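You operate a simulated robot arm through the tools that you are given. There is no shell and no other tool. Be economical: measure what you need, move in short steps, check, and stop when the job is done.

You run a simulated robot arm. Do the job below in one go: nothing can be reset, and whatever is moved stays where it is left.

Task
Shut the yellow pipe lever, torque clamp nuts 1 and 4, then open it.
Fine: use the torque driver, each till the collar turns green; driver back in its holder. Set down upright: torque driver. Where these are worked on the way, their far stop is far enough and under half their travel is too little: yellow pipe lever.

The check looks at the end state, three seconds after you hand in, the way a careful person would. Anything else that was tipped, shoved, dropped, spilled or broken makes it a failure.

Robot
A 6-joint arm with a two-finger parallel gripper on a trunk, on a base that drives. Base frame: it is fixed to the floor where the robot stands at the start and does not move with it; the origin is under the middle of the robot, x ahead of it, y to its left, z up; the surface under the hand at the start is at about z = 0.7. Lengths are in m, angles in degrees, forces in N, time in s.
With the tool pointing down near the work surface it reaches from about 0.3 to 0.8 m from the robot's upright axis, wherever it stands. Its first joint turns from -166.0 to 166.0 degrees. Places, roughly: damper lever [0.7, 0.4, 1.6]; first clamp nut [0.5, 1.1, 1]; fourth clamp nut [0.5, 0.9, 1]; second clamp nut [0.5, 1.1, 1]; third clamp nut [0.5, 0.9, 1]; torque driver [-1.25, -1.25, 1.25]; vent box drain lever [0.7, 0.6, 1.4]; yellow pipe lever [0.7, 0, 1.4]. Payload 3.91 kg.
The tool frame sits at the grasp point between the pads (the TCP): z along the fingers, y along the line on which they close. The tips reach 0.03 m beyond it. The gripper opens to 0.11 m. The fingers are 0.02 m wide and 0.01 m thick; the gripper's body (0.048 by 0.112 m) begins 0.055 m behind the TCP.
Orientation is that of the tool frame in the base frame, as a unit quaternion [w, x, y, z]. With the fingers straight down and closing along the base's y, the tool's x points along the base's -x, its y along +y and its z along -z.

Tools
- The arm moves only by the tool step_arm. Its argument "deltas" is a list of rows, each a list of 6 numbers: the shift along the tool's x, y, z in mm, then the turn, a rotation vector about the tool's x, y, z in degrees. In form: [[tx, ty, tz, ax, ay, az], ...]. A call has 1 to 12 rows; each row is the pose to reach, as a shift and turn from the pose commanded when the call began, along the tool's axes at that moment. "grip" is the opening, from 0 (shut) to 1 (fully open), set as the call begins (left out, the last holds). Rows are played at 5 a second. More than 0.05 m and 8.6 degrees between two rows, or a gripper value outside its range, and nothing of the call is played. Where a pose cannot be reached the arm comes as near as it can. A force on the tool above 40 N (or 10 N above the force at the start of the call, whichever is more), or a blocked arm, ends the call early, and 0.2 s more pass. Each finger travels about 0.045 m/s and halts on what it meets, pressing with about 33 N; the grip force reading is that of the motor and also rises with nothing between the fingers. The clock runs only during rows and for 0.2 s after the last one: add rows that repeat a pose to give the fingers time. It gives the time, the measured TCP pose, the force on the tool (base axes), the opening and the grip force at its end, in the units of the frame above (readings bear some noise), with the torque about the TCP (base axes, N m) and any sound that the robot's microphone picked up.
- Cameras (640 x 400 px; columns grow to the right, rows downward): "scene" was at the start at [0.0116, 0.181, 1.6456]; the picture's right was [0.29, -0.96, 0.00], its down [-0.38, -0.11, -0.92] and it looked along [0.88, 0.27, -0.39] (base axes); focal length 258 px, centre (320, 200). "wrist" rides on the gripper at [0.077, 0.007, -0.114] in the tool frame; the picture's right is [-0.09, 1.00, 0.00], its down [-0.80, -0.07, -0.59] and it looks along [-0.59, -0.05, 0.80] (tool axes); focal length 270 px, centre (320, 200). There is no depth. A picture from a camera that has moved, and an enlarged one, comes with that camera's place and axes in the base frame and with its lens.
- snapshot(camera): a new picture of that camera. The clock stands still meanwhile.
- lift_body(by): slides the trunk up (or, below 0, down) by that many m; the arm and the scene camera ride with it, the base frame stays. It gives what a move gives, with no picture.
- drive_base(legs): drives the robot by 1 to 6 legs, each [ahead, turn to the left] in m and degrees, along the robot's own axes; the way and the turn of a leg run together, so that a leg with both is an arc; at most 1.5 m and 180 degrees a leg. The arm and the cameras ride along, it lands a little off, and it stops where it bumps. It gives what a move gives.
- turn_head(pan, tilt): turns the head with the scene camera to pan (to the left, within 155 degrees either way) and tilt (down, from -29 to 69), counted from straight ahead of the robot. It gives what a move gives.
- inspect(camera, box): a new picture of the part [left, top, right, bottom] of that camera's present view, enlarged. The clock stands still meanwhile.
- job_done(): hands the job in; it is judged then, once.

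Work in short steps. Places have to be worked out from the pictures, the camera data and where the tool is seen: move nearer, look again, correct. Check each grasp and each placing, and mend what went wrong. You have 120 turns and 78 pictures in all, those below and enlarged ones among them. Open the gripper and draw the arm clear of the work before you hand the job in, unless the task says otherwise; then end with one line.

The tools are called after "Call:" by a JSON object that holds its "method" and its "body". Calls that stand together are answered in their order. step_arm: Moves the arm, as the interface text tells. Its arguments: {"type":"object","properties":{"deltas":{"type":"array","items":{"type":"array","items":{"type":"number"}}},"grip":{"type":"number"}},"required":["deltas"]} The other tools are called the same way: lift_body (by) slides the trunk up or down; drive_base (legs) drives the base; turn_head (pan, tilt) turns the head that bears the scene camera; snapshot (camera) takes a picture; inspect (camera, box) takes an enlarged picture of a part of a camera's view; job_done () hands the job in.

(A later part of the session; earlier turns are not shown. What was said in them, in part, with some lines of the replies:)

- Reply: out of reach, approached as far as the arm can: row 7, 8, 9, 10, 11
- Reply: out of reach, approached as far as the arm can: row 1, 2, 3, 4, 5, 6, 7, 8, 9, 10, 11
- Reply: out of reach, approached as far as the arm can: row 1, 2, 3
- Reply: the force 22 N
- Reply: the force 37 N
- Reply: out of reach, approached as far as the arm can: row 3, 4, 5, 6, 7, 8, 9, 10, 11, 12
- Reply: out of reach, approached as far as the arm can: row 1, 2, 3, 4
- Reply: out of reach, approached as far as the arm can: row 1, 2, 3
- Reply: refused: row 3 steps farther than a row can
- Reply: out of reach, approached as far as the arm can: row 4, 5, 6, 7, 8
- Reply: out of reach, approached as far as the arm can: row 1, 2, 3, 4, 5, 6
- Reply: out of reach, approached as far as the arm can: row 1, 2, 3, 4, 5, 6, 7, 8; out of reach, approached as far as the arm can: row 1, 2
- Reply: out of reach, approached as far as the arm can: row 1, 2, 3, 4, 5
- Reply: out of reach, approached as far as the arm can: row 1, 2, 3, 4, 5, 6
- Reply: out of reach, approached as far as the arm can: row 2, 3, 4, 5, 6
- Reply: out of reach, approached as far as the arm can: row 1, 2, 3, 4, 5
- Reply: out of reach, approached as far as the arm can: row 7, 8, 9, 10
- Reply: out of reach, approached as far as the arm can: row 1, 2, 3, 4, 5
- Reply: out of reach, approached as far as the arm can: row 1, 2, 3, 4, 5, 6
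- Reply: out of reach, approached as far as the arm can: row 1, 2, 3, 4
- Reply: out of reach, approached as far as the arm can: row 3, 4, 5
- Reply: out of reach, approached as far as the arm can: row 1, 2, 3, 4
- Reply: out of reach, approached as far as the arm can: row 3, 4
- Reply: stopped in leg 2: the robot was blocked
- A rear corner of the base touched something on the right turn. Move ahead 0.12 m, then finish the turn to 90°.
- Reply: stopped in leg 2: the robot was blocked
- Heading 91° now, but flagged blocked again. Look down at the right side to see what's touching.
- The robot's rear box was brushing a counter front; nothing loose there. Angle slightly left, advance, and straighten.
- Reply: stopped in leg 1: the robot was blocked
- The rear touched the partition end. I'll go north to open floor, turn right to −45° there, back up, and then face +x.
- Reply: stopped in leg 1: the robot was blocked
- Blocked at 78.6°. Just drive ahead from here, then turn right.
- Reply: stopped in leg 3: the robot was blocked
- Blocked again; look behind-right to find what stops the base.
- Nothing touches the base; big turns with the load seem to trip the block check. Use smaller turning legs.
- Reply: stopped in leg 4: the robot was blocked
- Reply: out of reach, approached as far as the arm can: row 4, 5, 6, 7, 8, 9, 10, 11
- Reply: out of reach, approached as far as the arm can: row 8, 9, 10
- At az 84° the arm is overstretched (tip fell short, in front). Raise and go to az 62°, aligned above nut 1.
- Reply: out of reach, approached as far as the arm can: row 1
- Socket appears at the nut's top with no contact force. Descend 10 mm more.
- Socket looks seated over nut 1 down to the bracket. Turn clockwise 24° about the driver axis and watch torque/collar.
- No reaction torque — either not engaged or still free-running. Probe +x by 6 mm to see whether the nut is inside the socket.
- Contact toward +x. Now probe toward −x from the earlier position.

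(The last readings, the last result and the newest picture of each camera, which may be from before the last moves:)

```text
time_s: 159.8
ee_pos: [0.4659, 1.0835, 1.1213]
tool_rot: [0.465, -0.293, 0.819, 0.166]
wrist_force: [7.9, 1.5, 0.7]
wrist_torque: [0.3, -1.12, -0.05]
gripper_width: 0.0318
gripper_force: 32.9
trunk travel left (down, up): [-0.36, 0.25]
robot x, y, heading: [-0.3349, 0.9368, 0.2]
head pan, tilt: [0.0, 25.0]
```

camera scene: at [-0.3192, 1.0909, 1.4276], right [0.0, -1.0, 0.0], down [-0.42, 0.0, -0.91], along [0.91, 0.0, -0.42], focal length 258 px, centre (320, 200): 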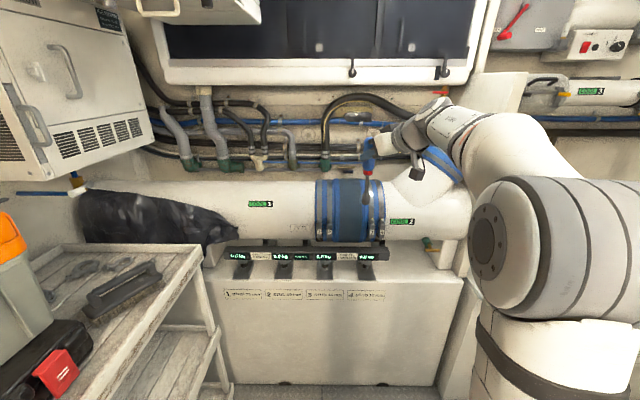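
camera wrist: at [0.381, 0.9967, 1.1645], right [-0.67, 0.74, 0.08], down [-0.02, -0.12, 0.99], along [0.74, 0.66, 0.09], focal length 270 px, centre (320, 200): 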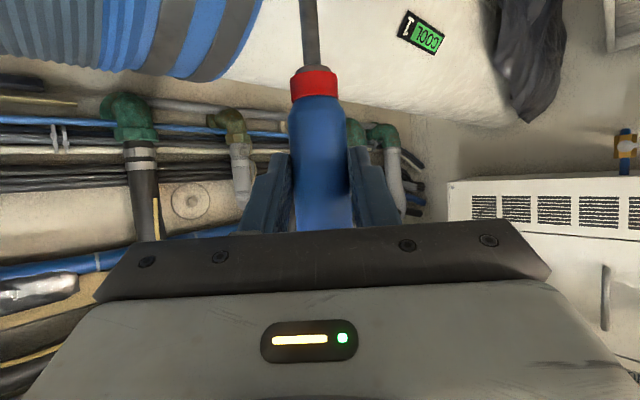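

Contact on both sides: the nut is inside the socket, centred at TCP x≈0.471. Recentre and continue the stroke clockwise to az≈17°.

Call:
{"method": "step_arm", "body": {"deltas": [[-2, -3.2, 3.3, 0, 0, 0], [-2.1, -1, 3.4, 6.9, 0, 4.1], [-2.3, 1.2, 3.8, 13.7, 0, 8.2], [-2.6, 2.8, 4.3, 18.9, 0, 11.3], [-2.6, 2.8, 4.3, 18.9, 0, 11.3]]}}

Call:
{"method": "inspect", "body": {"camera": "wrist", "box": [200, 0, 440, 150]}}

```text
time_s: 161.0
ee_pos: [0.4666, 1.0883, 1.1211]
tool_rot: [0.488, -0.132, 0.86, 0.074]
wrist_force: [-1.3, -0.8, -1.4]
wrist_torque: [-0.01, 0.23, 0.07]
gripper_width: 0.0319
gripper_force: 33.2
trunk travel left (down, up): [-0.36, 0.25]
robot x, y, heading: [-0.3303, 0.9386, 0.3]
head pan, tilt: [0.0, 25.0]
```

```text
2.67 times, centred on (320, 75) of wrist
camera zoom: at [0.3326, 1.0542, 1.1145], right [-0.25, 0.96, 0.07], down [-0.07, -0.1, 0.99], along [0.96, 0.25, 0.1], focal length 721 px, centre (320, 533)
```

zoom: 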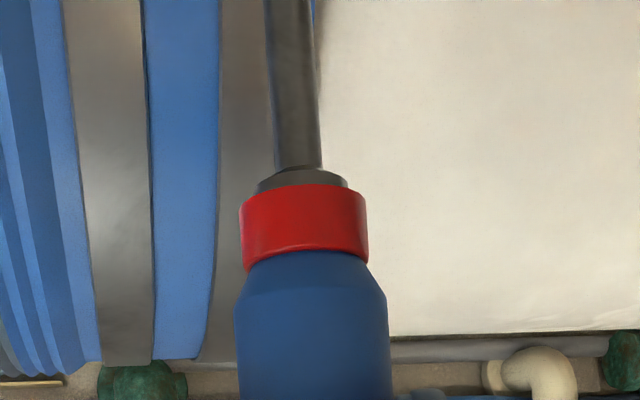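

Collar still red, no resistance yet. Continue the same stroke further clockwise as reach allows.

Call:
{"method": "step_arm", "body": {"deltas": [[-0.1, 2.2, 0.1, 6.9, 0, 4.1], [-0.3, 4.4, 0.5, 13.7, 0, 8.2], [-0.7, 6.5, 1.2, 20.6, 0, 12.3], [-1.2, 8.5, 2.1, 27.5, 0, 16.4], [-1.2, 8.5, 2.1, 27.5, 0, 16.4]]}}

```text
time_s: 162.2
ee_pos: [0.4656, 1.0864, 1.1196]
tool_rot: [0.49, -0.114, 0.861, 0.067]
wrist_force: [0.2, 5.5, 1.0]
wrist_torque: [0.78, -0.05, 0.16]
gripper_width: 0.0319
gripper_force: 33.4
out of reach, approached as far as the arm can: row 1, 2, 3, 4, 5
trunk travel left (down, up): [-0.36, 0.25]
robot x, y, heading: [-0.3342, 0.9378, 0.1]
head pan, tilt: [0.0, 25.0]
```

At the limit (az≈15°). Lift off to see whether the nut's yellow mark has turned.

Call:
{"method": "step_arm", "body": {"deltas": [[0, 0, 0, -2, 0, -1.2], [-13, 0, -7.7, -2, 0, -1.2], [-26, 0, -15.4, -2, 0, -1.2], [-38, 0, -23, -2, 0, -1.2], [-38, 0, -23, -2, 0, -1.2]]}}

Call:
{"method": "inspect", "body": {"camera": "scene", "box": [325, 190, 365, 230]}}

```text
time_s: 163.4
ee_pos: [0.4652, 1.0833, 1.1626]
tool_rot: [0.488, -0.132, 0.859, 0.077]
wrist_force: [0.0, -1.3, -1.2]
wrist_torque: [0.01, 0.01, -0.01]
gripper_width: 0.0318
gripper_force: 33.0
trunk travel left (down, up): [-0.36, 0.25]
robot x, y, heading: [-0.3319, 0.9405, 0.1]
head pan, tilt: [0.0, 25.0]
```

```text
10.00 times, centred on (345, 210) of scene
camera zoom: at [-0.3191, 1.0908, 1.4276], right [0.0, -1.0, 0.0], down [-0.42, 0.0, -0.91], along [0.91, 0.0, -0.42], focal length 2575 px, centre (70, 100)
```

zoom: 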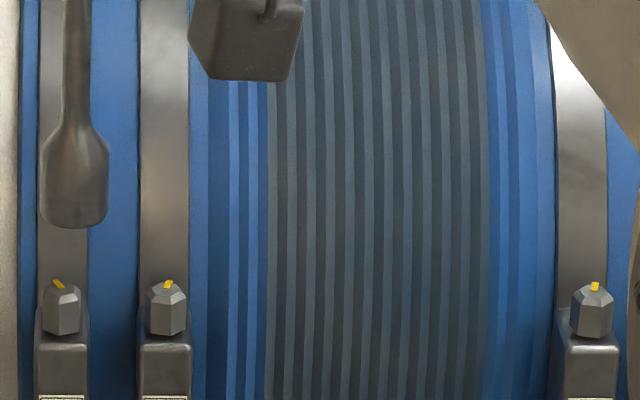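

The mark has rotated clockwise ~45°, so the socket does drive the nut. To widen the stroke, I retract the hand 80 mm and drive the base 80 mm forward.

Call:
{"method": "step_arm", "body": {"deltas": [[7, 8, -25, 0, 0, 0], [15, 16, -50, 0, 0, 0], [22, 24, -76, 0, 0, 0], [22, 24, -76, 0, 0, 0]]}}

Call:
{"method": "drive_base", "body": {"legs": [[0.08, 0]]}}

```text
time_s: 164.4
ee_pos: [0.3851, 1.0843, 1.1839]
tool_rot: [0.489, -0.131, 0.859, 0.077]
wrist_force: [0.4, -0.7, -1.3]
wrist_torque: [-0.02, 0.05, -0.02]
gripper_width: 0.032
gripper_force: 33.0
trunk travel left (down, up): [-0.36, 0.25]
robot x, y, heading: [-0.3345, 0.9354, 0.3]
head pan, tilt: [0.0, 25.0]
```

```text
time_s: 165.4
ee_pos: [0.4664, 1.0833, 1.1825]
tool_rot: [0.488, -0.131, 0.859, 0.077]
wrist_force: [0.2, 0.9, -1.9]
wrist_torque: [-0.04, 0.0, 0.0]
gripper_width: 0.0319
gripper_force: 32.8
trunk travel left (down, up): [-0.36, 0.25]
robot x, y, heading: [-0.2571, 0.9385, 0.2]
head pan, tilt: [0.0, 25.0]
```

Now rotate back to az≈95° above nut 1 about the driver axis.

Call:
{"method": "step_arm", "body": {"deltas": [[-1.6, 2.6, 2.6, -6.7, 0, -4], [-1.8, 0.5, 3, -13.3, 0, -8], [-2.2, -1.5, 3.6, -20, 0, -12], [-2.7, -3.4, 4.5, -26.6, 0, -16], [-3.3, -5.2, 5.5, -33.3, 0, -20], [-4.1, -6.8, 6.8, -40, 0, -23.9], [-4.9, -8.2, 8.2, -46.6, 0, -27.9], [-5.9, -9.3, 9.8, -53.3, 0, -31.9], [-6.9, -10.2, 11.5, -59.9, 0, -35.9], [-8, -10.8, 13.3, -66.6, 0, -39.9], [-8, -10.8, 13.3, -66.6, 0, -39.9]]}}

Call:
{"method": "inspect", "body": {"camera": "scene", "box": [310, 180, 390, 250]}}

```text
time_s: 167.8
ee_pos: [0.4794, 1.0789, 1.1783]
tool_rot: [-0.335, 0.642, -0.585, -0.365]
wrist_force: [0.0, 0.6, -0.8]
wrist_torque: [-0.01, -0.02, 0.01]
gripper_width: 0.0316
gripper_force: 32.9
out of reach, approached as far as the arm can: row 10, 11
trunk travel left (down, up): [-0.36, 0.25]
robot x, y, heading: [-0.2498, 0.9378, 0.3]
head pan, tilt: [0.0, 25.0]
```

```text
5.71 times, centred on (350, 215) of scene
camera zoom: at [-0.2383, 1.0911, 1.4276], right [0.0, -1.0, 0.0], down [-0.42, 0.0, -0.91], along [0.91, 0.0, -0.42], focal length 1471 px, centre (149, 114)
```

zoom: 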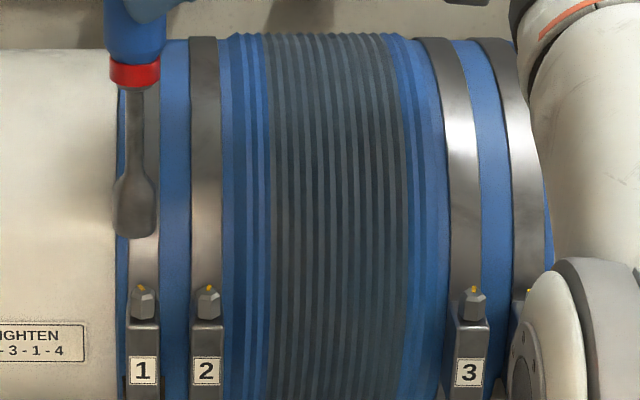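

Back off slightly to az 85°, correct ~4 mm toward −y, and descend to just above the nut.

Call:
{"method": "step_arm", "body": {"deltas": [[2.3, -1.6, -3.9, 4.3, 0, 2.5], [2.3, -1.6, -3.9, 8.6, 0, 5.1], [15, -1.6, 4, 8.6, 0, 5.1], [28, -1.6, 11.5, 8.6, 0, 5.1], [28, -1.6, 11.5, 8.6, 0, 5.1]]}}

Call:
{"method": "inspect", "body": {"camera": "scene", "box": [310, 190, 370, 250]}}

```text
time_s: 169.1
ee_pos: [0.4815, 1.0743, 1.1495]
tool_rot: [0.366, -0.588, 0.639, 0.334]
wrist_force: [-0.5, 0.1, -1.1]
wrist_torque: [-0.03, -0.02, -0.03]
gripper_width: 0.0317
gripper_force: 32.9
trunk travel left (down, up): [-0.36, 0.25]
robot x, y, heading: [-0.2527, 0.9375, 0.5]
head pan, tilt: [0.0, 25.0]
```

```text
6.67 times, centred on (340, 220) of scene
camera zoom: at [-0.2388, 1.0911, 1.4276], right [0.0, -1.0, 0.0], down [-0.42, 0.0, -0.91], along [0.91, 0.0, -0.42], focal length 1716 px, centre (187, 67)
```

zoom: 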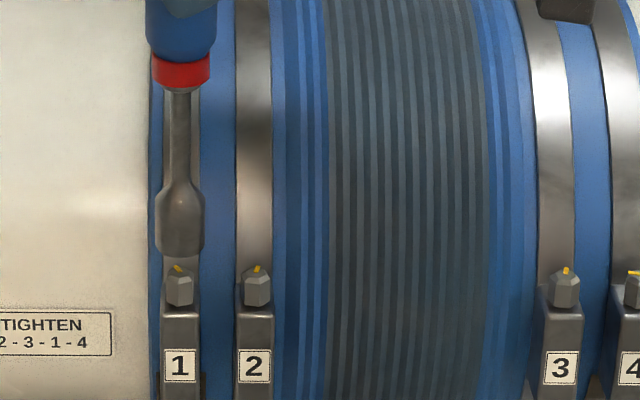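

Well aligned. Descend 28 mm onto the nut and make a 64° clockwise stroke.

Call:
{"method": "step_arm", "body": {"deltas": [[12, 0, 7.2, 0, 0, 0], [24, 0, 14.4, 0, 0, 0], [23.9, 2.5, 14.5, 6.9, 0, 4.1], [23.6, 5, 15, 13.7, 0, 8.2], [23.2, 7.3, 15.7, 20.6, 0, 12.3], [22.6, 9.5, 16.7, 27.5, 0, 16.4], [21.8, 11.6, 18, 34.3, 0, 20.6], [20.9, 13.4, 19.5, 41.2, 0, 24.7], [19.9, 14.9, 21.2, 48, 0, 28.8], [18.8, 16.2, 23.1, 54.9, 0, 32.9], [18.8, 16.2, 23.1, 54.9, 0, 32.9]]}}

Call:
{"method": "inspect", "body": {"camera": "scene", "box": [310, 190, 370, 250]}}

```text
time_s: 171.4
ee_pos: [0.4648, 1.0865, 1.1208]
tool_rot: [0.487, -0.158, 0.854, 0.092]
wrist_force: [-1.0, 1.5, -1.7]
wrist_torque: [0.02, 0.03, 0.14]
gripper_width: 0.0317
gripper_force: 33.2
trunk travel left (down, up): [-0.36, 0.25]
robot x, y, heading: [-0.2527, 0.9394, -0.1]
head pan, tilt: [0.0, 25.0]
```

```text
6.67 times, centred on (340, 220) of scene
camera zoom: at [-0.2389, 1.0913, 1.4275], right [0.0, -1.0, 0.0], down [-0.42, 0.0, -0.91], along [0.91, 0.0, -0.42], focal length 1716 px, centre (187, 67)
```

zoom: 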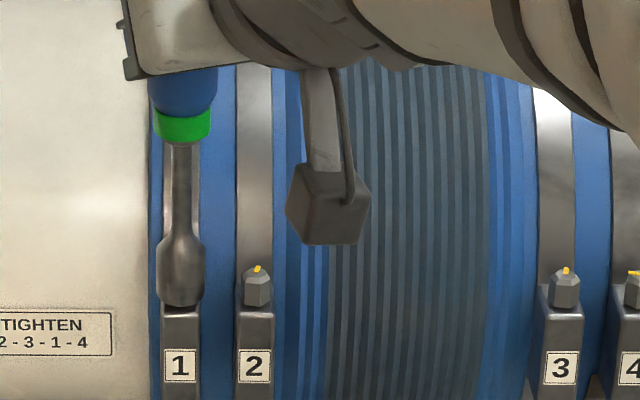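

Collar is green: nut 1 done. Lift off and move over nut 4 (0.221 m to the right) at az≈60°.

Call:
{"method": "step_arm", "body": {"deltas": [[-25.7, 0, -15.4, 0, 0, 0], [-51.5, 0, -30.8, 0, 0, 0], [-45.1, -36.3, -41.5, -5.6, 0, -3.3], [-38.7, -72.6, -52.1, -11.2, 0, -6.7], [-32.3, -108.9, -62.8, -16.8, 0, -10], [-25.9, -145.1, -73.5, -22.3, 0, -13.3], [-19.5, -181.4, -84.1, -27.9, 0, -16.7], [-13.1, -217.7, -94.8, -33.5, 0, -20], [-13.1, -217.7, -94.8, -33.5, 0, -20]]}}

Call:
{"method": "inspect", "body": {"camera": "scene", "box": [320, 150, 440, 250]}}

```text
time_s: 173.4
ee_pos: [0.4735, 0.8538, 1.1798]
tool_rot: [0.429, -0.436, 0.75, 0.25]
wrist_force: [0.9, -0.3, -2.1]
wrist_torque: [-0.01, 0.02, 0.01]
gripper_width: 0.032
gripper_force: 33.2
trunk travel left (down, up): [-0.36, 0.25]
robot x, y, heading: [-0.2532, 0.9401, 0.0]
head pan, tilt: [0.0, 25.0]
```

```text
4.00 times, centred on (380, 200) of scene
camera zoom: at [-0.2387, 1.0906, 1.4276], right [0.0, -1.0, 0.0], down [-0.42, 0.0, -0.91], along [0.91, 0.0, -0.42], focal length 1030 px, centre (80, 200)
```

zoom: 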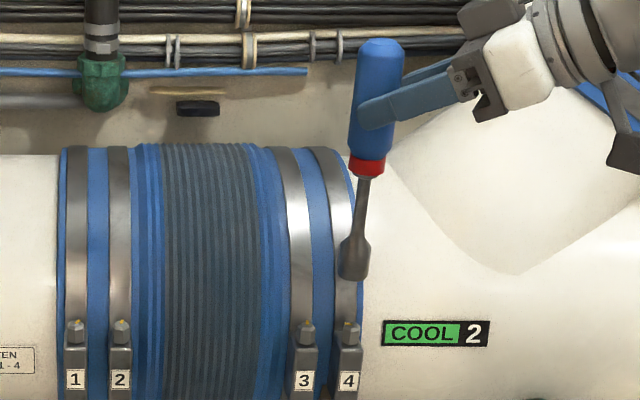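

Collar reset to red; tip is right above nut 4. Descend onto it.

Call:
{"method": "step_arm", "body": {"deltas": [[12, 0.7, 8.5, 0, 0, 0], [25, 0.7, 16, 0, 0, 0], [37, 0.7, 23.5, 0, 0, 0], [43, 0.7, 27.5, 0, 0, 0], [49, 0.7, 31, 0, 0, 0], [49, 0.7, 31, 0, 0, 0]]}}

Call:
{"method": "inspect", "body": {"camera": "scene", "box": [365, 200, 425, 260]}}

```text
time_s: 174.8
ee_pos: [0.4717, 0.8578, 1.1253]
tool_rot: [0.431, -0.435, 0.751, 0.248]
wrist_force: [4.0, 1.0, 25.6]
wrist_torque: [0.3, -0.8, -0.05]
gripper_width: 0.0322
gripper_force: 33.1
trunk travel left (down, up): [-0.36, 0.25]
robot x, y, heading: [-0.2534, 0.9416, 0.5]
head pan, tilt: [0.0, 25.0]
```

```text
6.67 times, centred on (395, 230) of scene
camera zoom: at [-0.2412, 1.0913, 1.4277], right [0.0, -1.0, 0.0], down [-0.42, 0.0, -0.91], along [0.91, 0.0, -0.42], focal length 1716 px, centre (-180, 0)
```

zoom: 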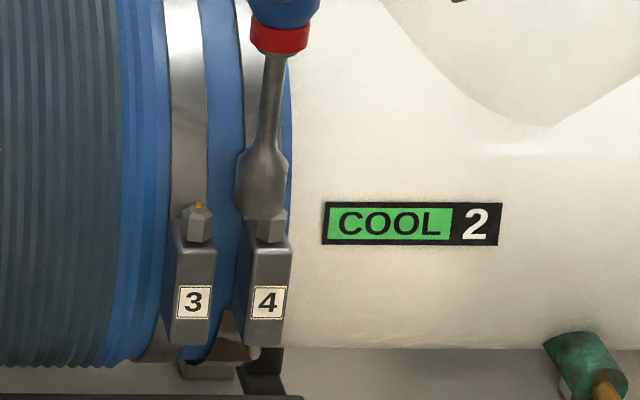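

Pressing 25 N on the nut: the socket is ~5 mm off to the left and not seated. Lift 12 mm, shift −y 5 mm, and look.

Call:
{"method": "step_arm", "body": {"deltas": [[-6, 0, -3, 0, 0, 0], [-11, 0, -6, 0, 0, 0], [-9, -2.5, -9.7, 0, 0, 0], [-9, -2.5, -9.7, 0, 0, 0]]}}

Call:
{"method": "inspect", "body": {"camera": "scene", "box": [365, 200, 425, 260]}}

```text
time_s: 175.8
ee_pos: [0.4747, 0.853, 1.1346]
tool_rot: [0.427, -0.436, 0.752, 0.249]
wrist_force: [-0.4, -0.4, -1.4]
wrist_torque: [0.02, 0.04, 0.0]
gripper_width: 0.0319
gripper_force: 33.4
trunk travel left (down, up): [-0.36, 0.25]
robot x, y, heading: [-0.2558, 0.9395, 0.0]
head pan, tilt: [0.0, 25.0]
```

```text
6.67 times, centred on (395, 230) of scene
camera zoom: at [-0.2388, 1.091, 1.4275], right [0.0, -1.0, 0.0], down [-0.42, 0.0, -0.91], along [0.91, 0.0, -0.42], focal length 1716 px, centre (-180, 0)
```

zoom: 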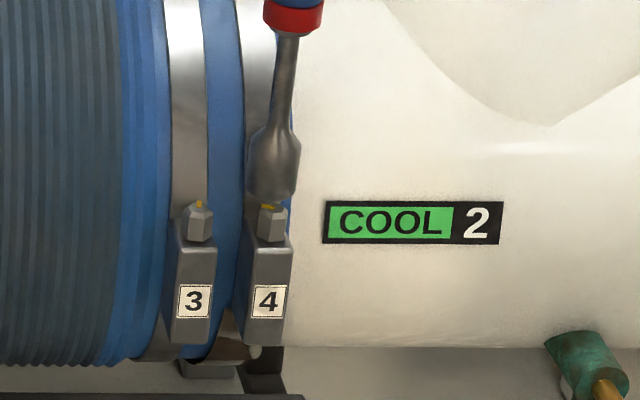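

Now centred over nut 4 in y. Descend again gently, 20 mm.

Call:
{"method": "step_arm", "body": {"deltas": [[4.3, 0, 2.6, 0, 0, 0], [8.6, 0, 5.1, 0, 0, 0], [12.9, 0, 7.7, 0, 0, 0], [16, 0, 9.6, 0, 0, 0], [16, 0, 9.6, 0, 0, 0]]}}

Call:
{"method": "inspect", "body": {"camera": "scene", "box": [365, 200, 425, 260]}}

```text
time_s: 177.1
ee_pos: [0.4716, 0.8545, 1.1197]
tool_rot: [0.431, -0.436, 0.751, 0.247]
wrist_force: [4.4, -0.7, 25.8]
wrist_torque: [0.28, -0.77, -0.07]
gripper_width: 0.0322
gripper_force: 32.8
trunk travel left (down, up): [-0.36, 0.25]
robot x, y, heading: [-0.256, 0.9425, 0.2]
head pan, tilt: [0.0, 25.0]
```

```text
6.67 times, centred on (395, 230) of scene
camera zoom: at [-0.2414, 1.0914, 1.4277], right [0.0, -1.0, 0.0], down [-0.42, 0.0, -0.91], along [0.91, 0.0, -0.42], focal length 1716 px, centre (-180, 0)
```

zoom: 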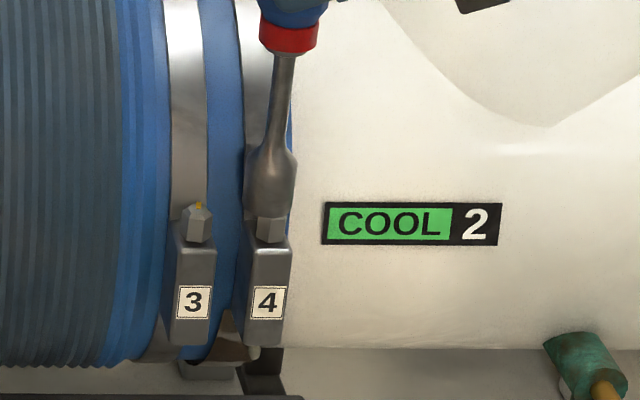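

The socket rests on the nut's top (hex likely misaligned) and the driver slid up slightly in the grip. Ease the push to ~8 N and rotate clockwise 30° so it can drop in.

Call:
{"method": "step_arm", "body": {"deltas": [[-2.1, 0, -1.3, 0, 0, 0], [-2.2, 1.9, -1.2, 5.1, 0, 3.1], [-2.3, 3.7, -1, 10.3, 0, 6.2], [-2.5, 5.6, -0.5, 15.4, 0, 9.3], [-2.9, 7.3, 0, 20.6, 0, 12.3], [-3.3, 9, 0.8, 25.7, 0, 15.4], [-3.3, 9, 0.8, 25.7, 0, 15.4]]}}

Call:
{"method": "inspect", "body": {"camera": "scene", "box": [365, 200, 425, 260]}}

```text
time_s: 178.7
ee_pos: [0.4667, 0.8594, 1.1199]
tool_rot: [0.478, -0.224, 0.839, 0.129]
wrist_force: [-1.0, -0.3, -0.9]
wrist_torque: [-0.11, 0.16, -0.04]
gripper_width: 0.032
gripper_force: 32.9
trunk travel left (down, up): [-0.36, 0.25]
robot x, y, heading: [-0.2525, 0.9419, 0.3]
head pan, tilt: [0.0, 25.0]
```

```text
6.67 times, centred on (395, 230) of scene
camera zoom: at [-0.2391, 1.0911, 1.4276], right [0.0, -1.0, 0.0], down [-0.42, 0.0, -0.91], along [0.91, 0.0, -0.42], focal length 1716 px, centre (-180, 0)
```

zoom: 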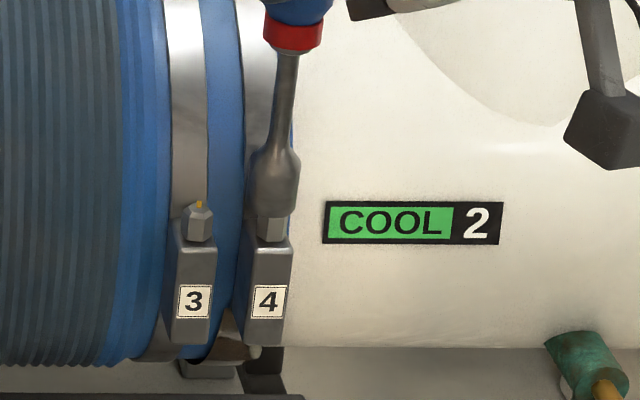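

Force vanished. Nudge +y 2 mm and press down 8 mm to see if it seats.

Call:
{"method": "step_arm", "body": {"deltas": [[-0.5, 1.7, 0.9, 0, 0, 0], [1.5, 1.7, 2, 0, 0, 0], [3.9, 1.7, 3.5, 0, 0, 0], [6.4, 1.7, 5, 0, 0, 0], [6.4, 1.7, 5, 0, 0, 0]]}}

Call:
{"method": "inspect", "body": {"camera": "scene", "box": [365, 200, 425, 260]}}

```text
time_s: 179.8
ee_pos: [0.4661, 0.8602, 1.1101]
tool_rot: [0.477, -0.225, 0.84, 0.13]
wrist_force: [-2.7, -3.2, -3.9]
wrist_torque: [-0.5, 0.56, -0.05]
gripper_width: 0.0316
gripper_force: 32.9
trunk travel left (down, up): [-0.36, 0.25]
robot x, y, heading: [-0.2547, 0.9411, 0.2]
head pan, tilt: [0.0, 25.0]
```

```text
6.67 times, centred on (395, 230) of scene
camera zoom: at [-0.2391, 1.0906, 1.4275], right [0.0, -1.0, 0.0], down [-0.42, 0.0, -0.91], along [0.91, 0.0, -0.42], focal length 1716 px, centre (-180, 0)
```

zoom: 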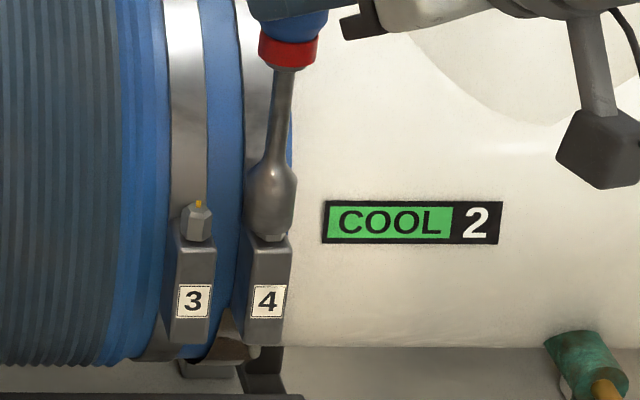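

Seated on nut 4. Stroke clockwise ~46° from here.

Call:
{"method": "step_arm", "body": {"deltas": [[-0.1, 2.2, 0, 6.9, 0, 4.1], [-0.3, 4.6, 0, 13.7, 0, 8.2], [-0.6, 6.9, 0.7, 20.6, 0, 12.3], [-1.2, 9.1, 1.7, 27.5, 0, 16.4], [-2, 11.2, 3, 34.3, 0, 20.6], [-2.6, 12.5, 4.1, 39.5, 0, 23.6], [-2.6, 12.5, 4.1, 39.5, 0, 23.6]]}}

Call:
{"method": "inspect", "body": {"camera": "scene", "box": [365, 200, 425, 260]}}

```text
time_s: 181.4
ee_pos: [0.4589, 0.8693, 1.102]
tool_rot: [0.502, 0.073, 0.862, 0.006]
wrist_force: [4.5, -5.5, 17.8]
wrist_torque: [-0.98, -1.05, -0.03]
gripper_width: 0.0329
gripper_force: 32.5
out of reach, approached as far as the arm can: row 5, 6, 7
trunk travel left (down, up): [-0.36, 0.25]
robot x, y, heading: [-0.2512, 0.9423, -0.0]
head pan, tilt: [0.0, 25.0]
```

```text
6.67 times, centred on (395, 230) of scene
camera zoom: at [-0.2404, 1.0905, 1.4279], right [0.0, -1.0, 0.0], down [-0.42, 0.0, -0.91], along [0.91, 0.0, -0.42], focal length 1716 px, centre (-180, 0)
```

zoom: 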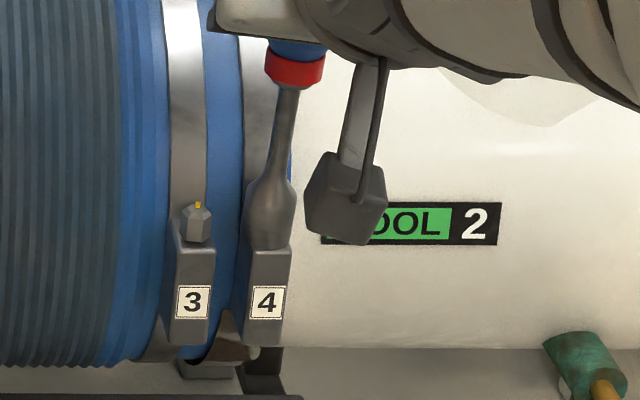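

Reached the reach limit at az≈−7° with no green yet. Lift off, straightening.

Call:
{"method": "step_arm", "body": {"deltas": [[-7, 0.7, -4, -1, 0.4, -2], [-15, 1.5, -9, -2, 0.8, -4], [-26, 2.5, -15, -3.5, 1.4, -7.6], [-39, 3.8, -22, -3.5, 1.4, -7.6], [-52, 5, -30, -3.5, 1.4, -7.6], [-52, 5, -30, -3.5, 1.4, -7.6]]}}

Call:
{"method": "inspect", "body": {"camera": "scene", "box": [365, 190, 425, 250]}}

```text
time_s: 182.8
ee_pos: [0.4603, 0.8696, 1.1581]
tool_rot: [0.489, 0.001, 0.872, 0.0]
wrist_force: [-0.3, -0.2, -0.6]
wrist_torque: [0.0, 0.01, 0.04]
gripper_width: 0.032
gripper_force: 33.2
trunk travel left (down, up): [-0.36, 0.25]
robot x, y, heading: [-0.2545, 0.9389, 0.3]
head pan, tilt: [0.0, 25.0]
```

```text
6.67 times, centred on (395, 220) of scene
camera zoom: at [-0.2389, 1.0911, 1.4276], right [0.0, -1.0, 0.0], down [-0.42, 0.0, -0.91], along [0.91, 0.0, -0.42], focal length 1716 px, centre (-180, 67)
```

zoom: 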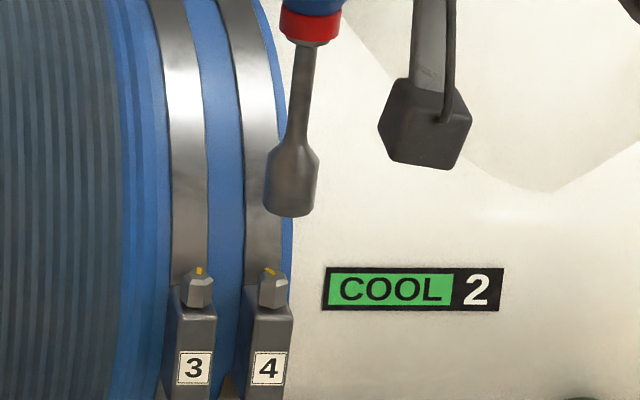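

Mark moved; driver vertical. Return to az 53° (one hex step) and descend softly, using force readings to judge seating.

Call:
{"method": "step_arm", "body": {"deltas": [[-0.6, -2, 1.1, -6.5, 0, -3.9], [-1.3, -4, 2.1, -13, 0, -7.8], [-1.9, -6, 3.2, -19.5, 0, -11.7], [-2.6, -8, 4.3, -26, 0, -15.6], [-3.2, -10, 5.4, -32.5, 0, -19.4], [-3.9, -12, 6.4, -39, 0, -23.3], [-4.5, -14.1, 7.5, -45.5, 0, -27.2], [10.9, -14.1, 16.8, -45.5, 0, -27.2], [23, -14.1, 24, -45.5, 0, -27.2], [29.8, -14.1, 28.1, -45.5, 0, -27.2], [35, -14.1, 31.2, -45.5, 0, -27.2], [35, -14.1, 31.2, -45.5, 0, -27.2]]}}

```text
time_s: 185.4
ee_pos: [0.4704, 0.8543, 1.1109]
tool_rot: [0.438, -0.386, 0.781, 0.223]
wrist_force: [1.0, -3.7, -1.8]
wrist_torque: [-0.5, -0.07, -0.05]
gripper_width: 0.0318
gripper_force: 32.6
trunk travel left (down, up): [-0.36, 0.25]
robot x, y, heading: [-0.2519, 0.9431, 0.3]
head pan, tilt: [0.0, 25.0]
```

Seated (no axial force). Stroke clockwise 51°.

Call:
{"method": "step_arm", "body": {"deltas": [[0.3, 1.9, -0.5, 6.9, 0, 4.1], [0, 4.4, 0, 13.7, 0, 8.2], [-0.4, 6.7, 0.6, 20.6, 0, 12.3], [-1, 8.9, 1.6, 27.5, 0, 16.4], [-1.8, 11, 2.9, 34.3, 0, 20.6], [-2.7, 12.8, 4.4, 41.2, 0, 24.7], [-3, 13.4, 5, 43.8, 0, 26.2], [-3, 13.4, 5, 43.8, 0, 26.2]]}}

Call:
{"method": "inspect", "body": {"camera": "scene", "box": [365, 200, 425, 260]}}

```text
time_s: 187.2
ee_pos: [0.463, 0.8683, 1.112]
tool_rot: [0.489, -0.014, 0.872, 0.01]
wrist_force: [-0.1, 0.6, -2.0]
wrist_torque: [0.02, 0.05, 0.13]
gripper_width: 0.0321
gripper_force: 33.1
trunk travel left (down, up): [-0.36, 0.25]
robot x, y, heading: [-0.2568, 0.9411, 0.6]
head pan, tilt: [0.0, 25.0]
```

```text
6.67 times, centred on (395, 230) of scene
camera zoom: at [-0.2388, 1.0911, 1.4276], right [0.0, -1.0, 0.0], down [-0.42, 0.0, -0.91], along [0.91, 0.0, -0.42], focal length 1716 px, centre (-180, 0)
```

zoom: 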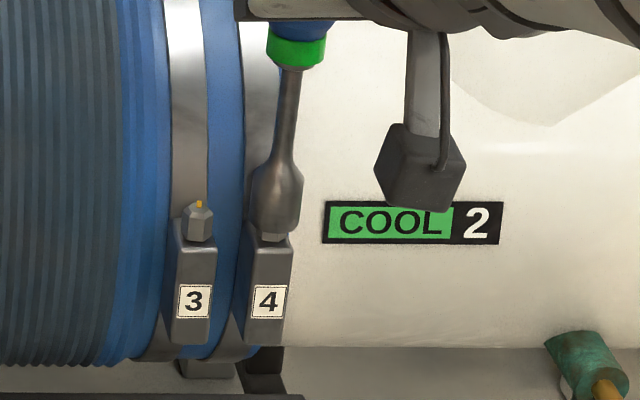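

Collar green: nut 4 done. Lift clear and back away.

Call:
{"method": "step_arm", "body": {"deltas": [[-26, 0, -15, 0, 0, 0], [-60, 0, -36, 0, 0, 0], [-94, 10, -56, 0, 0, 0], [-94, 20, -56, 0, 0, 0]]}}

Call:
{"method": "drive_base", "body": {"legs": [[-0.3, 0], [0, -23], [0, -22], [0.45, 0]]}}

```text
time_s: 188.2
ee_pos: [0.4627, 0.89, 1.2207]
tool_rot: [0.489, -0.014, 0.872, 0.009]
wrist_force: [-0.2, -0.2, -1.1]
wrist_torque: [0.02, 0.03, 0.0]
gripper_width: 0.0317
gripper_force: 33.0
trunk travel left (down, up): [-0.36, 0.25]
robot x, y, heading: [-0.2527, 0.9416, 0.5]
head pan, tilt: [0.0, 25.0]
```

```text
time_s: 195.0
ee_pos: [0.2466, 0.0702, 1.2195]
tool_rot: [0.454, 0.32, 0.812, -0.178]
wrist_force: [0.5, -0.1, -1.4]
wrist_torque: [0.03, 0.01, 0.03]
gripper_width: 0.0319
gripper_force: 33.2
trunk travel left (down, up): [-0.36, 0.25]
robot x, y, heading: [-0.2252, 0.6175, -45.2]
head pan, tilt: [0.0, 25.0]
```

Smooth. Continue: turn to about −97°, ahead, straighten, and go down the corridor.

Call:
{"method": "drive_base", "body": {"legs": [[0, -26], [0, -26], [0.7, 0], [0, 7], [1.15, 0]]}}

```text
time_s: 207.5
ee_pos: [-0.4103, -1.9464, 1.2207]
tool_rot: [0.349, 0.613, 0.62, -0.343]
wrist_force: [-0.2, 0.2, -1.2]
wrist_torque: [0.01, -0.03, -0.03]
gripper_width: 0.0317
gripper_force: 32.8
trunk travel left (down, up): [-0.36, 0.25]
robot x, y, heading: [-0.3445, -1.2327, -92.0]
head pan, tilt: [0.0, 25.0]
```

Raise the trunk fully and turn right toward the shelf in small legs.

Call:
{"method": "lift_body", "body": {"by": 0.25}}

Call:
{"method": "drive_base", "body": {"legs": [[0, -23], [0, -23], [0, -22], [0, -20]]}}

```text
time_s: 210.1
ee_pos: [-0.4096, -1.9453, 1.4717]
tool_rot: [0.349, 0.613, 0.621, -0.342]
wrist_force: [0.2, -0.3, -1.7]
wrist_torque: [0.06, 0.01, 0.01]
gripper_width: 0.032
gripper_force: 33.1
trunk travel left (down, up): [-0.61, 0.0]
robot x, y, heading: [-0.3413, -1.2318, -91.7]
head pan, tilt: [0.0, 25.0]
```

```text
time_s: 214.8
ee_pos: [-1.0549, -1.3215, 1.4695]
tool_rot: [0.059, 0.866, 0.103, -0.485]
wrist_force: [0.0, 0.4, -2.2]
wrist_torque: [-0.03, -0.08, 0.05]
gripper_width: 0.032
gripper_force: 32.6
trunk travel left (down, up): [-0.61, 0.0]
robot x, y, heading: [-0.333, -1.2729, -167.8]
head pan, tilt: [0.0, 25.0]
stopped in leg 4: the robot was blocked; the commanded pose is now the measured one
```

Call:
{"method": "drive_base", "body": {"legs": [[0.08, 0], [0, -12]]}}

```text
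time_s: 216.6
ee_pos: [-1.1325, -1.1866, 1.4689]
tool_rot: [0.007, 0.873, 0.011, -0.488]
wrist_force: [-0.3, 0.0, -1.3]
wrist_torque: [0.02, -0.07, 0.02]
gripper_width: 0.0319
gripper_force: 32.9
trunk travel left (down, up): [-0.61, 0.0]
robot x, y, heading: [-0.4152, -1.2896, -179.5]
head pan, tilt: [0.0, 25.0]
```

Bring the hand to the carry orientation (tilt ~69°) at y≈−1.236 and then drive the last 0.13 m.

Call:
{"method": "step_arm", "body": {"deltas": [[2, 12, -8, 0, -2.5, 0], [4, 25, -16, 0, -5, 0], [5, 37, -24, -0.5, -7.5, 0], [7, 49, -31, -0.8, -10, 0], [7, 49, -31, -0.8, -10, 0]]}}

Call:
{"method": "drive_base", "body": {"legs": [[0.13, 0]]}}

Call:
{"method": "turn_head", "body": {"pan": 0, "tilt": 20}}

Call:
{"method": "inspect", "body": {"camera": "scene", "box": [320, 150, 440, 250]}}

```text
time_s: 217.8
ee_pos: [-1.1002, -1.2356, 1.4802]
tool_rot: [0.014, 0.826, 0.014, -0.563]
wrist_force: [0.6, 1.0, -1.1]
wrist_torque: [-0.02, -0.04, 0.0]
gripper_width: 0.0323
gripper_force: 33.1
trunk travel left (down, up): [-0.61, 0.0]
robot x, y, heading: [-0.4134, -1.288, -179.6]
head pan, tilt: [0.0, 25.0]
```

```text
time_s: 219.1
ee_pos: [-1.2328, -1.2371, 1.4789]
tool_rot: [0.014, 0.827, 0.014, -0.561]
wrist_force: [-0.3, 0.3, -1.4]
wrist_torque: [-0.01, -0.03, -0.01]
gripper_width: 0.0319
gripper_force: 32.9
trunk travel left (down, up): [-0.61, 0.0]
robot x, y, heading: [-0.5448, -1.2943, -179.6]
head pan, tilt: [0.0, 25.0]
```

```text
time_s: 219.8
ee_pos: [-1.2307, -1.2369, 1.4799]
tool_rot: [0.013, 0.826, 0.013, -0.563]
wrist_force: [0.6, -0.1, -2.0]
wrist_torque: [0.0, -0.04, -0.03]
gripper_width: 0.0321
gripper_force: 33.1
trunk travel left (down, up): [-0.61, 0.0]
robot x, y, heading: [-0.5428, -1.2936, -179.5]
head pan, tilt: [0.0, 20.0]
```

```text
4.00 times, centred on (380, 200) of scene
camera zoom: at [-0.5608, -1.4406, 1.6856], right [-0.01, 1.0, 0.0], down [0.34, 0.0, -0.94], along [-0.94, -0.01, -0.34], focal length 1030 px, centre (80, 200)
```

zoom: 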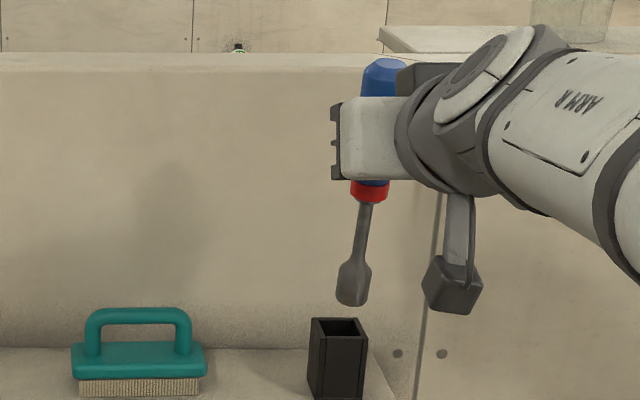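

Driver and holder visible. Move over the holder to the extraction pose (-1.289,-1.236,1.48) and check.

Call:
{"method": "step_arm", "body": {"deltas": [[-7, 0, 18, 0.7, 0, 0], [-14, 0, 36, 1.4, -0.3, 0.2], [-21, 0, 54, 2.1, -0.5, 0.4], [-21, 0, 54, 2.1, -0.5, 0.4]]}}

Call:
{"method": "inspect", "body": {"camera": "scene", "box": [340, 170, 440, 260]}}

```text
time_s: 220.8
ee_pos: [-1.2909, -1.2394, 1.4812]
tool_rot: [0.0, 0.824, 0.0, -0.566]
wrist_force: [-0.1, 0.5, -1.0]
wrist_torque: [0.0, -0.03, -0.01]
gripper_width: 0.0318
gripper_force: 33.5
trunk travel left (down, up): [-0.61, 0.0]
robot x, y, heading: [-0.5445, -1.2938, -179.5]
head pan, tilt: [0.0, 20.0]
```

```text
4.44 times, centred on (390, 215) of scene
camera zoom: at [-0.5602, -1.4406, 1.6857], right [-0.01, 1.0, 0.0], down [0.34, 0.0, -0.94], along [-0.94, -0.01, -0.34], focal length 1144 px, centre (9, 133)
```

zoom: 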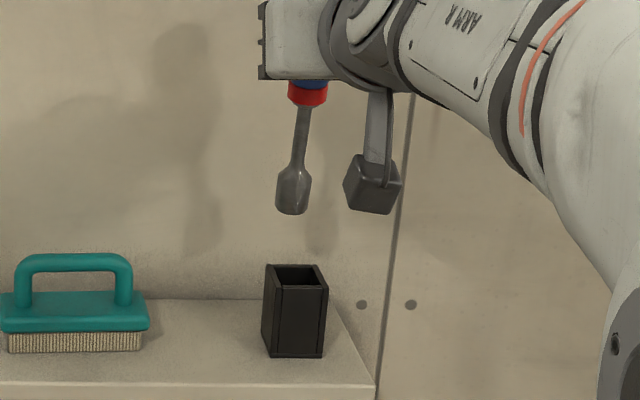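

Tip is about 6 mm short in +y relative to the holder mouth. Correct and follow the extraction path in reverse down to z≈1.418.

Call:
{"method": "step_arm", "body": {"deltas": [[0, -6, 0, 0, 0, 0], [14, -6, 8.4, 0, 2, 0], [27.8, -6, 16.8, 0, 4, 0], [40, -6, 27.5, 0, 7, 0], [52.7, -6, 38.5, 0, 9.9, 0], [52.7, -6, 38.5, 0, 9.9, 0]]}}

Call:
{"method": "inspect", "body": {"camera": "scene", "box": [340, 170, 440, 260]}}

```text
time_s: 222.2
ee_pos: [-1.3028, -1.2334, 1.4218]
tool_rot: [0.001, 0.868, 0.001, -0.497]
wrist_force: [0.0, 0.4, 25.1]
wrist_torque: [0.01, 0.92, -0.02]
gripper_width: 0.0323
gripper_force: 33.0
trunk travel left (down, up): [-0.61, 0.0]
robot x, y, heading: [-0.5423, -1.2926, -179.4]
head pan, tilt: [0.0, 20.0]
```

```text
4.44 times, centred on (390, 215) of scene
camera zoom: at [-0.5573, -1.4409, 1.6858], right [-0.01, 1.0, 0.0], down [0.34, 0.0, -0.94], along [-0.94, -0.01, -0.34], focal length 1144 px, centre (9, 133)
```

zoom: 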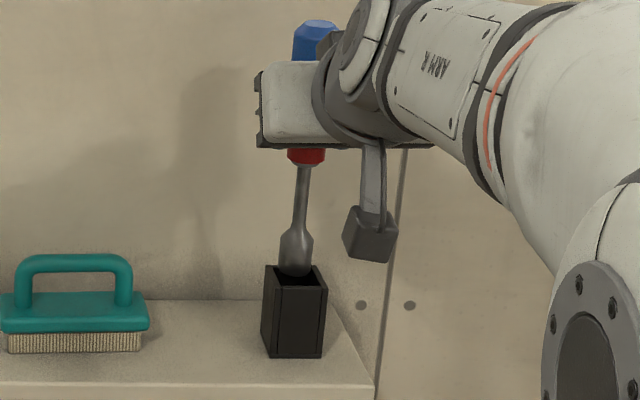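

Tip sits on the rear rim of the holder (torque says contact ~37 mm ahead of TCP). Lift, shift +x ~10 mm, and try again to z≈1.40.

Call:
{"method": "step_arm", "body": {"deltas": [[-8.6, 0, -5.1, 0, 0, 0], [-2.3, 0, -15.9, 0, 0, 0], [6, 0, -11, 0, 0, 0], [14, 0, -6.3, 0, 0, 0], [21.8, 0, -1.7, 0, 0, 0], [21.8, 0, -1.7, 0, 0, 0]]}}

```text
time_s: 223.6
ee_pos: [-1.2922, -1.2343, 1.3993]
tool_rot: [0.001, 0.87, 0.001, -0.493]
wrist_force: [1.1, 0.6, -2.1]
wrist_torque: [0.0, -0.07, 0.0]
gripper_width: 0.0321
gripper_force: 32.8
trunk travel left (down, up): [-0.61, 0.0]
robot x, y, heading: [-0.5488, -1.2914, -179.5]
head pan, tilt: [0.0, 20.0]
```

No contact 22 mm below the rim: probably inside. Verify with one picture before going further.

Call:
{"method": "inspect", "body": {"camera": "scene", "box": [350, 190, 430, 260]}}

```text
5.71 times, centred on (390, 225) of scene
camera zoom: at [-0.561, -1.4406, 1.6857], right [-0.01, 1.0, 0.0], down [0.34, 0.0, -0.94], along [-0.94, -0.01, -0.34], focal length 1471 px, centre (-80, 57)
```

zoom: 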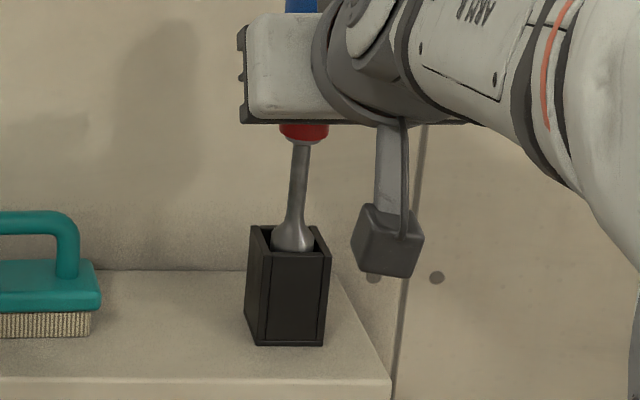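

It's inside. Lower 18 mm gently.

Call:
{"method": "step_arm", "body": {"deltas": [[4.3, 0, 2.5, 0, 0, 0], [8.6, 0, 5, 0, 0, 0], [12.9, 0, 7.6, 0, 0, 0], [15.5, 0, 9.1, 0, 0, 0], [15.5, 0, 9.1, 0, 0, 0]]}}

```text
time_s: 224.8
ee_pos: [-1.2937, -1.2336, 1.382]
tool_rot: [0.001, 0.87, 0.0, -0.493]
wrist_force: [-0.4, 0.0, -0.8]
wrist_torque: [0.0, -0.01, -0.03]
gripper_width: 0.0322
gripper_force: 32.8
trunk travel left (down, up): [-0.61, 0.0]
robot x, y, heading: [-0.5452, -1.2902, -179.5]
head pan, tilt: [0.0, 20.0]
```

Call:
{"method": "step_arm", "body": {"deltas": [[2.6, 0, 1.5, 0, 0, 0], [5.2, 0, 3, 0, 0, 0], [7.8, 0, 4.5, 0, 0, 0], [7.8, 0, 4.5, 0, 0, 0]]}}

```text
time_s: 225.8
ee_pos: [-1.2924, -1.2344, 1.3712]
tool_rot: [0.001, 0.87, 0.001, -0.493]
wrist_force: [0.0, 0.3, -1.0]
wrist_torque: [-0.02, -0.02, 0.01]
gripper_width: 0.0319
gripper_force: 32.9
trunk travel left (down, up): [-0.61, 0.0]
robot x, y, heading: [-0.5434, -1.2927, -179.6]
head pan, tilt: [0.0, 20.0]
```

Call:
{"method": "step_arm", "body": {"deltas": [[1.3, 0, 0.8, 0, 0, 0], [2.6, 0, 1.5, 0, 0, 0], [3.9, 0, 2.3, 0, 0, 0], [5.2, 0, 3, 0, 0, 0], [5.2, 0, 3, 0, 0, 0]]}}

```text
time_s: 227.0
ee_pos: [-1.2936, -1.2334, 1.3669]
tool_rot: [-0.001, 0.87, -0.001, -0.494]
wrist_force: [-2.0, 1.8, 5.3]
wrist_torque: [0.17, 0.22, -0.01]
gripper_width: 0.0318
gripper_force: 32.5
trunk travel left (down, up): [-0.61, 0.0]
robot x, y, heading: [-0.5443, -1.2907, -179.5]
head pan, tilt: [0.0, 20.0]
```

Bottomed (5 N). Open the gripper and back straight out along the approach.

Call:
{"method": "step_arm", "body": {"deltas": [[0, 0, 0, 0, 0, 0], [0, 0, 0, 0, 0, 0], [0, 0, 0, 0, 0, 0], [0, 0, 0, 0, 0, 0], [0, 0, -30, 0, 0, 0], [0, 0, -70, 0, 0, 0], [0, 0, -110, 0, 0, 0], [0, 0, -150, 0, 0, 0]], "grip": 0.75}}

Call:
{"method": "inspect", "body": {"camera": "scene", "box": [340, 170, 440, 260]}}

```text
time_s: 228.8
ee_pos: [-1.1622, -1.2343, 1.4449]
tool_rot: [0.0, 0.87, 0.0, -0.494]
wrist_force: [0.0, -0.1, 0.2]
wrist_torque: [-0.03, 0.02, -0.05]
gripper_width: 0.0826
gripper_force: 0.2
trunk travel left (down, up): [-0.61, 0.0]
robot x, y, heading: [-0.5414, -1.2898, -179.5]
head pan, tilt: [0.0, 20.0]
```

```text
4.44 times, centred on (390, 215) of scene
camera zoom: at [-0.5592, -1.4408, 1.6856], right [-0.01, 1.0, 0.0], down [0.34, 0.0, -0.94], along [-0.94, -0.01, -0.34], focal length 1144 px, centre (9, 133)
```

zoom: 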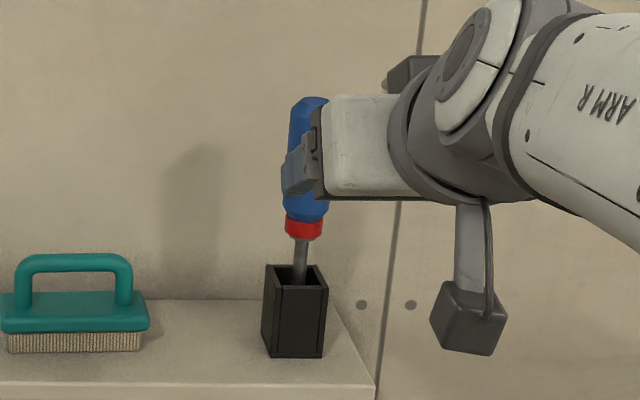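

Driver is standing upright in its holder. Now back away and drive toward the lever.

Call:
{"method": "drive_base", "body": {"legs": [[-0.23, 0], [0, -23], [0, -23], [0, -22], [0, -20]]}}

```text
time_s: 235.2
ee_pos: [-0.2651, -0.6667, 1.4428]
tool_rot: [-0.346, 0.619, -0.612, -0.35]
wrist_force: [0.8, 0.1, 0.6]
wrist_torque: [-0.02, 0.0, -0.02]
gripper_width: 0.0827
gripper_force: 0.0
trunk travel left (down, up): [-0.61, 0.0]
robot x, y, heading: [-0.3379, -1.292, 91.8]
head pan, tilt: [0.0, 20.0]
```

Call:
{"method": "drive_base", "body": {"legs": [[0.45, 0], [0, -12], [0.78, 0], [0, -20], [0, -20], [0, -20]]}}

```text
time_s: 245.8
ee_pos: [0.388, 0.0785, 1.4441]
tool_rot: [0.486, -0.15, 0.856, 0.086]
wrist_force: [-0.4, -0.2, -0.7]
wrist_torque: [0.02, -0.01, -0.02]
gripper_width: 0.0825
gripper_force: 0.0
trunk travel left (down, up): [-0.61, 0.0]
robot x, y, heading: [-0.2258, -0.0464, 21.0]
head pan, tilt: [0.0, 20.0]
```

Call:
{"method": "drive_base", "body": {"legs": [[0, -21]]}}

```text
time_s: 247.3
ee_pos: [0.39, -0.1535, 1.4443]
tool_rot: [0.494, 0.013, 0.869, -0.007]
wrist_force: [-1.4, 0.8, -0.5]
wrist_torque: [-0.03, 0.0, -0.06]
gripper_width: 0.0827
gripper_force: 0.0
trunk travel left (down, up): [-0.61, 0.0]
robot x, y, heading: [-0.2249, -0.0401, 0.0]
head pan, tilt: [0.0, 20.0]
```

Lower the trunk 0.035 m (as in the first lever work) and bring the hand horizontal to the pre-engage pose (0.50,-0.048,1.336).

Call:
{"method": "lift_body", "body": {"by": -0.035}}

Call:
{"method": "step_arm", "body": {"deltas": [[1, 21, 26, -0.3, -6.1, 0], [3, 43, 53, -0.6, -12.3, -0.2], [4, 64, 79, -1, -18.4, -0.3], [5, 86, 106, -1.3, -24.6, -0.4], [6.5, 107, 132, -1.6, -30.7, -0.5], [6.5, 107, 132, -1.6, -30.7, -0.5]], "grip": 0.45}}

```text
time_s: 248.1
ee_pos: [0.3919, -0.154, 1.4099]
tool_rot: [0.493, 0.013, 0.87, -0.007]
wrist_force: [0.1, 0.2, -0.2]
wrist_torque: [-0.06, -0.02, 0.02]
gripper_width: 0.0824
gripper_force: 0.1
trunk travel left (down, up): [-0.575, 0.035]
robot x, y, heading: [-0.2246, -0.0374, 0.4]
head pan, tilt: [0.0, 20.0]
```

```text
time_s: 249.5
ee_pos: [0.5047, -0.0505, 1.3374]
tool_rot: [0.706, -0.001, 0.708, 0.0]
wrist_force: [-1.2, -0.1, -1.1]
wrist_torque: [-0.01, -0.03, 0.02]
gripper_width: 0.05
gripper_force: 0.0
out of reach, approached as far as the arm can: row 2
trunk travel left (down, up): [-0.575, 0.035]
robot x, y, heading: [-0.2252, -0.0396, 0.1]
head pan, tilt: [0.0, 20.0]
```

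Exactly there. Advance to straddle the handle at x≈0.633.

Call:
{"method": "step_arm", "body": {"deltas": [[0, 4, 40, 0, 0, 0], [0, 4, 80, 0, 0, 0], [0, 4, 105, 0, 0, 0], [0, 4, 128, 0, 0, 0], [0, 4, 128, 0, 0, 0]]}}

Call:
{"method": "step_arm", "body": {"deltas": [[0, 0, 0, 0, 0, 0], [0, 0, 0, 0, 0, 0], [0, 0, 0, 0, 0, 0]], "grip": 0.18}}

```text
time_s: 250.7
ee_pos: [0.6329, -0.0466, 1.3358]
tool_rot: [0.706, 0.001, 0.708, -0.002]
wrist_force: [-0.7, -0.6, 0.3]
wrist_torque: [-0.02, 0.0, 0.0]
gripper_width: 0.0498
gripper_force: 0.0
trunk travel left (down, up): [-0.575, 0.035]
robot x, y, heading: [-0.2236, -0.0441, 0.3]
head pan, tilt: [0.0, 20.0]
```

```text
time_s: 251.5
ee_pos: [0.6322, -0.045, 1.3346]
tool_rot: [0.706, -0.001, 0.708, 0.0]
wrist_force: [-0.2, 9.1, -0.9]
wrist_torque: [0.12, 0.06, 0.04]
gripper_width: 0.0248
gripper_force: 5.3
trunk travel left (down, up): [-0.575, 0.035]
robot x, y, heading: [-0.2239, -0.038, 0.4]
head pan, tilt: [0.0, 20.0]
```

Handle held between the fingers. Swing it back up about the pivot (+90°) to open.

Call:
{"method": "step_arm", "body": {"deltas": [[-1.2, 6.8, 0, 0, 0, 8], [-3.3, 13.4, 0, 0, 0, 16], [-6.3, 19.6, 0, 0, 0, 24], [-10.2, 25.3, 0, 0, 0, 32], [-14.8, 30.4, 0, 0, 0, 40], [-20.1, 34.8, 0, 0, 0, 48], [-26, 38.5, 0, 0, 0, 56], [-32.3, 41.3, 0, 0, 0, 64], [-38.9, 43.2, 0, 0, 0, 72], [-45.7, 44.2, 0, 0, 0, 80], [-50.9, 44.3, 0, 0, 0, 86], [-50.9, 44.3, 0, 0, 0, 86]]}}

```text
time_s: 254.1
ee_pos: [0.6342, -0.0039, 1.3869]
tool_rot: [0.516, 0.483, 0.517, 0.483]
wrist_force: [-0.3, 0.2, -1.1]
wrist_torque: [0.02, 0.04, 0.0]
gripper_width: 0.0201
gripper_force: 0.2
trunk travel left (down, up): [-0.575, 0.035]
robot x, y, heading: [-0.2223, -0.042, -0.2]
head pan, tilt: [0.0, 20.0]
```

No stop felt yet; push up a bit further until the open stop is felt.

Call:
{"method": "step_arm", "body": {"deltas": [[0, 4, 0, 0, 0, 3], [0, 8, 0, 0, 0, 5], [0, 12, 0, 0, 0, 6], [0, 15, 0, 0, 0, 6], [0, 15, 0, 0, 0, 6]]}}

```text
time_s: 255.3
ee_pos: [0.6362, -0.0028, 1.3955]
tool_rot: [0.489, 0.511, 0.493, 0.506]
wrist_force: [-9.2, -4.4, -25.3]
wrist_torque: [-0.33, 0.17, 0.11]
gripper_width: 0.0316
gripper_force: 12.0
trunk travel left (down, up): [-0.575, 0.035]
robot x, y, heading: [-0.2257, -0.0348, 0.2]
head pan, tilt: [0.0, 20.0]
```

Firm stop: the lever is fully open. Ease off, open the fingers, and withdraw.

Call:
{"method": "step_arm", "body": {"deltas": [[0, -12, 0, 0, 0, 0], [0, -14, 0, 0, 0, 0], [0, -14, 0, 0, 0, 0], [0, -14, -40, 0, 0, 0], [0, -14, -85, 0, 0, 0], [0, -14, -125, 0, 0, 0]], "grip": 0.45}}

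Call:
{"method": "drive_base", "body": {"legs": [[-0.06, 0]]}}

Call:
{"method": "snapshot", "body": {"camera": "scene"}}

```text
time_s: 256.7
ee_pos: [0.5055, 0.0015, 1.3868]
tool_rot: [0.492, 0.509, 0.491, 0.508]
wrist_force: [-0.2, 0.6, 0.3]
wrist_torque: [-0.01, 0.04, -0.01]
gripper_width: 0.0494
gripper_force: 0.0
trunk travel left (down, up): [-0.575, 0.035]
robot x, y, heading: [-0.2208, -0.0378, -0.0]
head pan, tilt: [0.0, 20.0]
```

```text
time_s: 257.7
ee_pos: [0.4453, -0.0001, 1.3873]
tool_rot: [0.491, 0.509, 0.491, 0.508]
wrist_force: [0.3, 0.8, -0.2]
wrist_torque: [0.02, 0.0, 0.01]
gripper_width: 0.0498
gripper_force: 0.1
trunk travel left (down, up): [-0.575, 0.035]
robot x, y, heading: [-0.2843, -0.0404, 0.4]
head pan, tilt: [0.0, 20.0]
```

```text
0 pictures are left
camera scene: at [-0.2702, 0.1113, 1.6507], right [0.0, -1.0, 0.0], down [-0.34, 0.0, -0.94], along [0.94, 0.0, -0.34], focal length 258 px, centre (320, 200)
```

scene: 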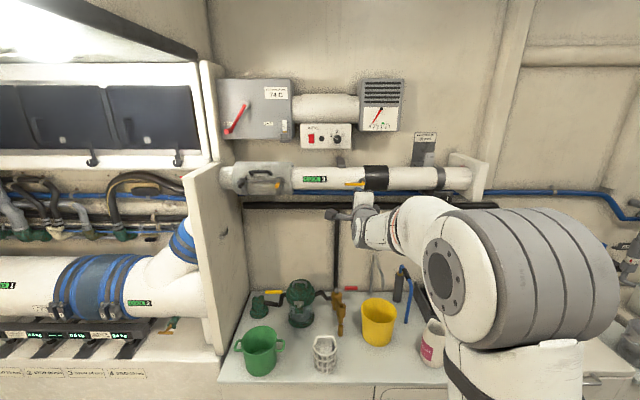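

The last picture shows the lever handle lying along the pipe again (open), with the hand clear. Both nuts turned the collar green, and the driver is back upright in its holder, so I hand the job in.

Call:
{"method": "job_done", "body": {}}

```text
The job is handed in.
```

I shut the yellow pipe lever to its stop, torqued clamp nut 1 and then clamp nut 4 until the collar turned green, put the torque driver back upright in its holder, and opened the lever again to its stop. The base was stopped as blocked several times while driving. At least once its rear box was brushing a counter front, and I saw nothing shifted or knocked over afterwards.
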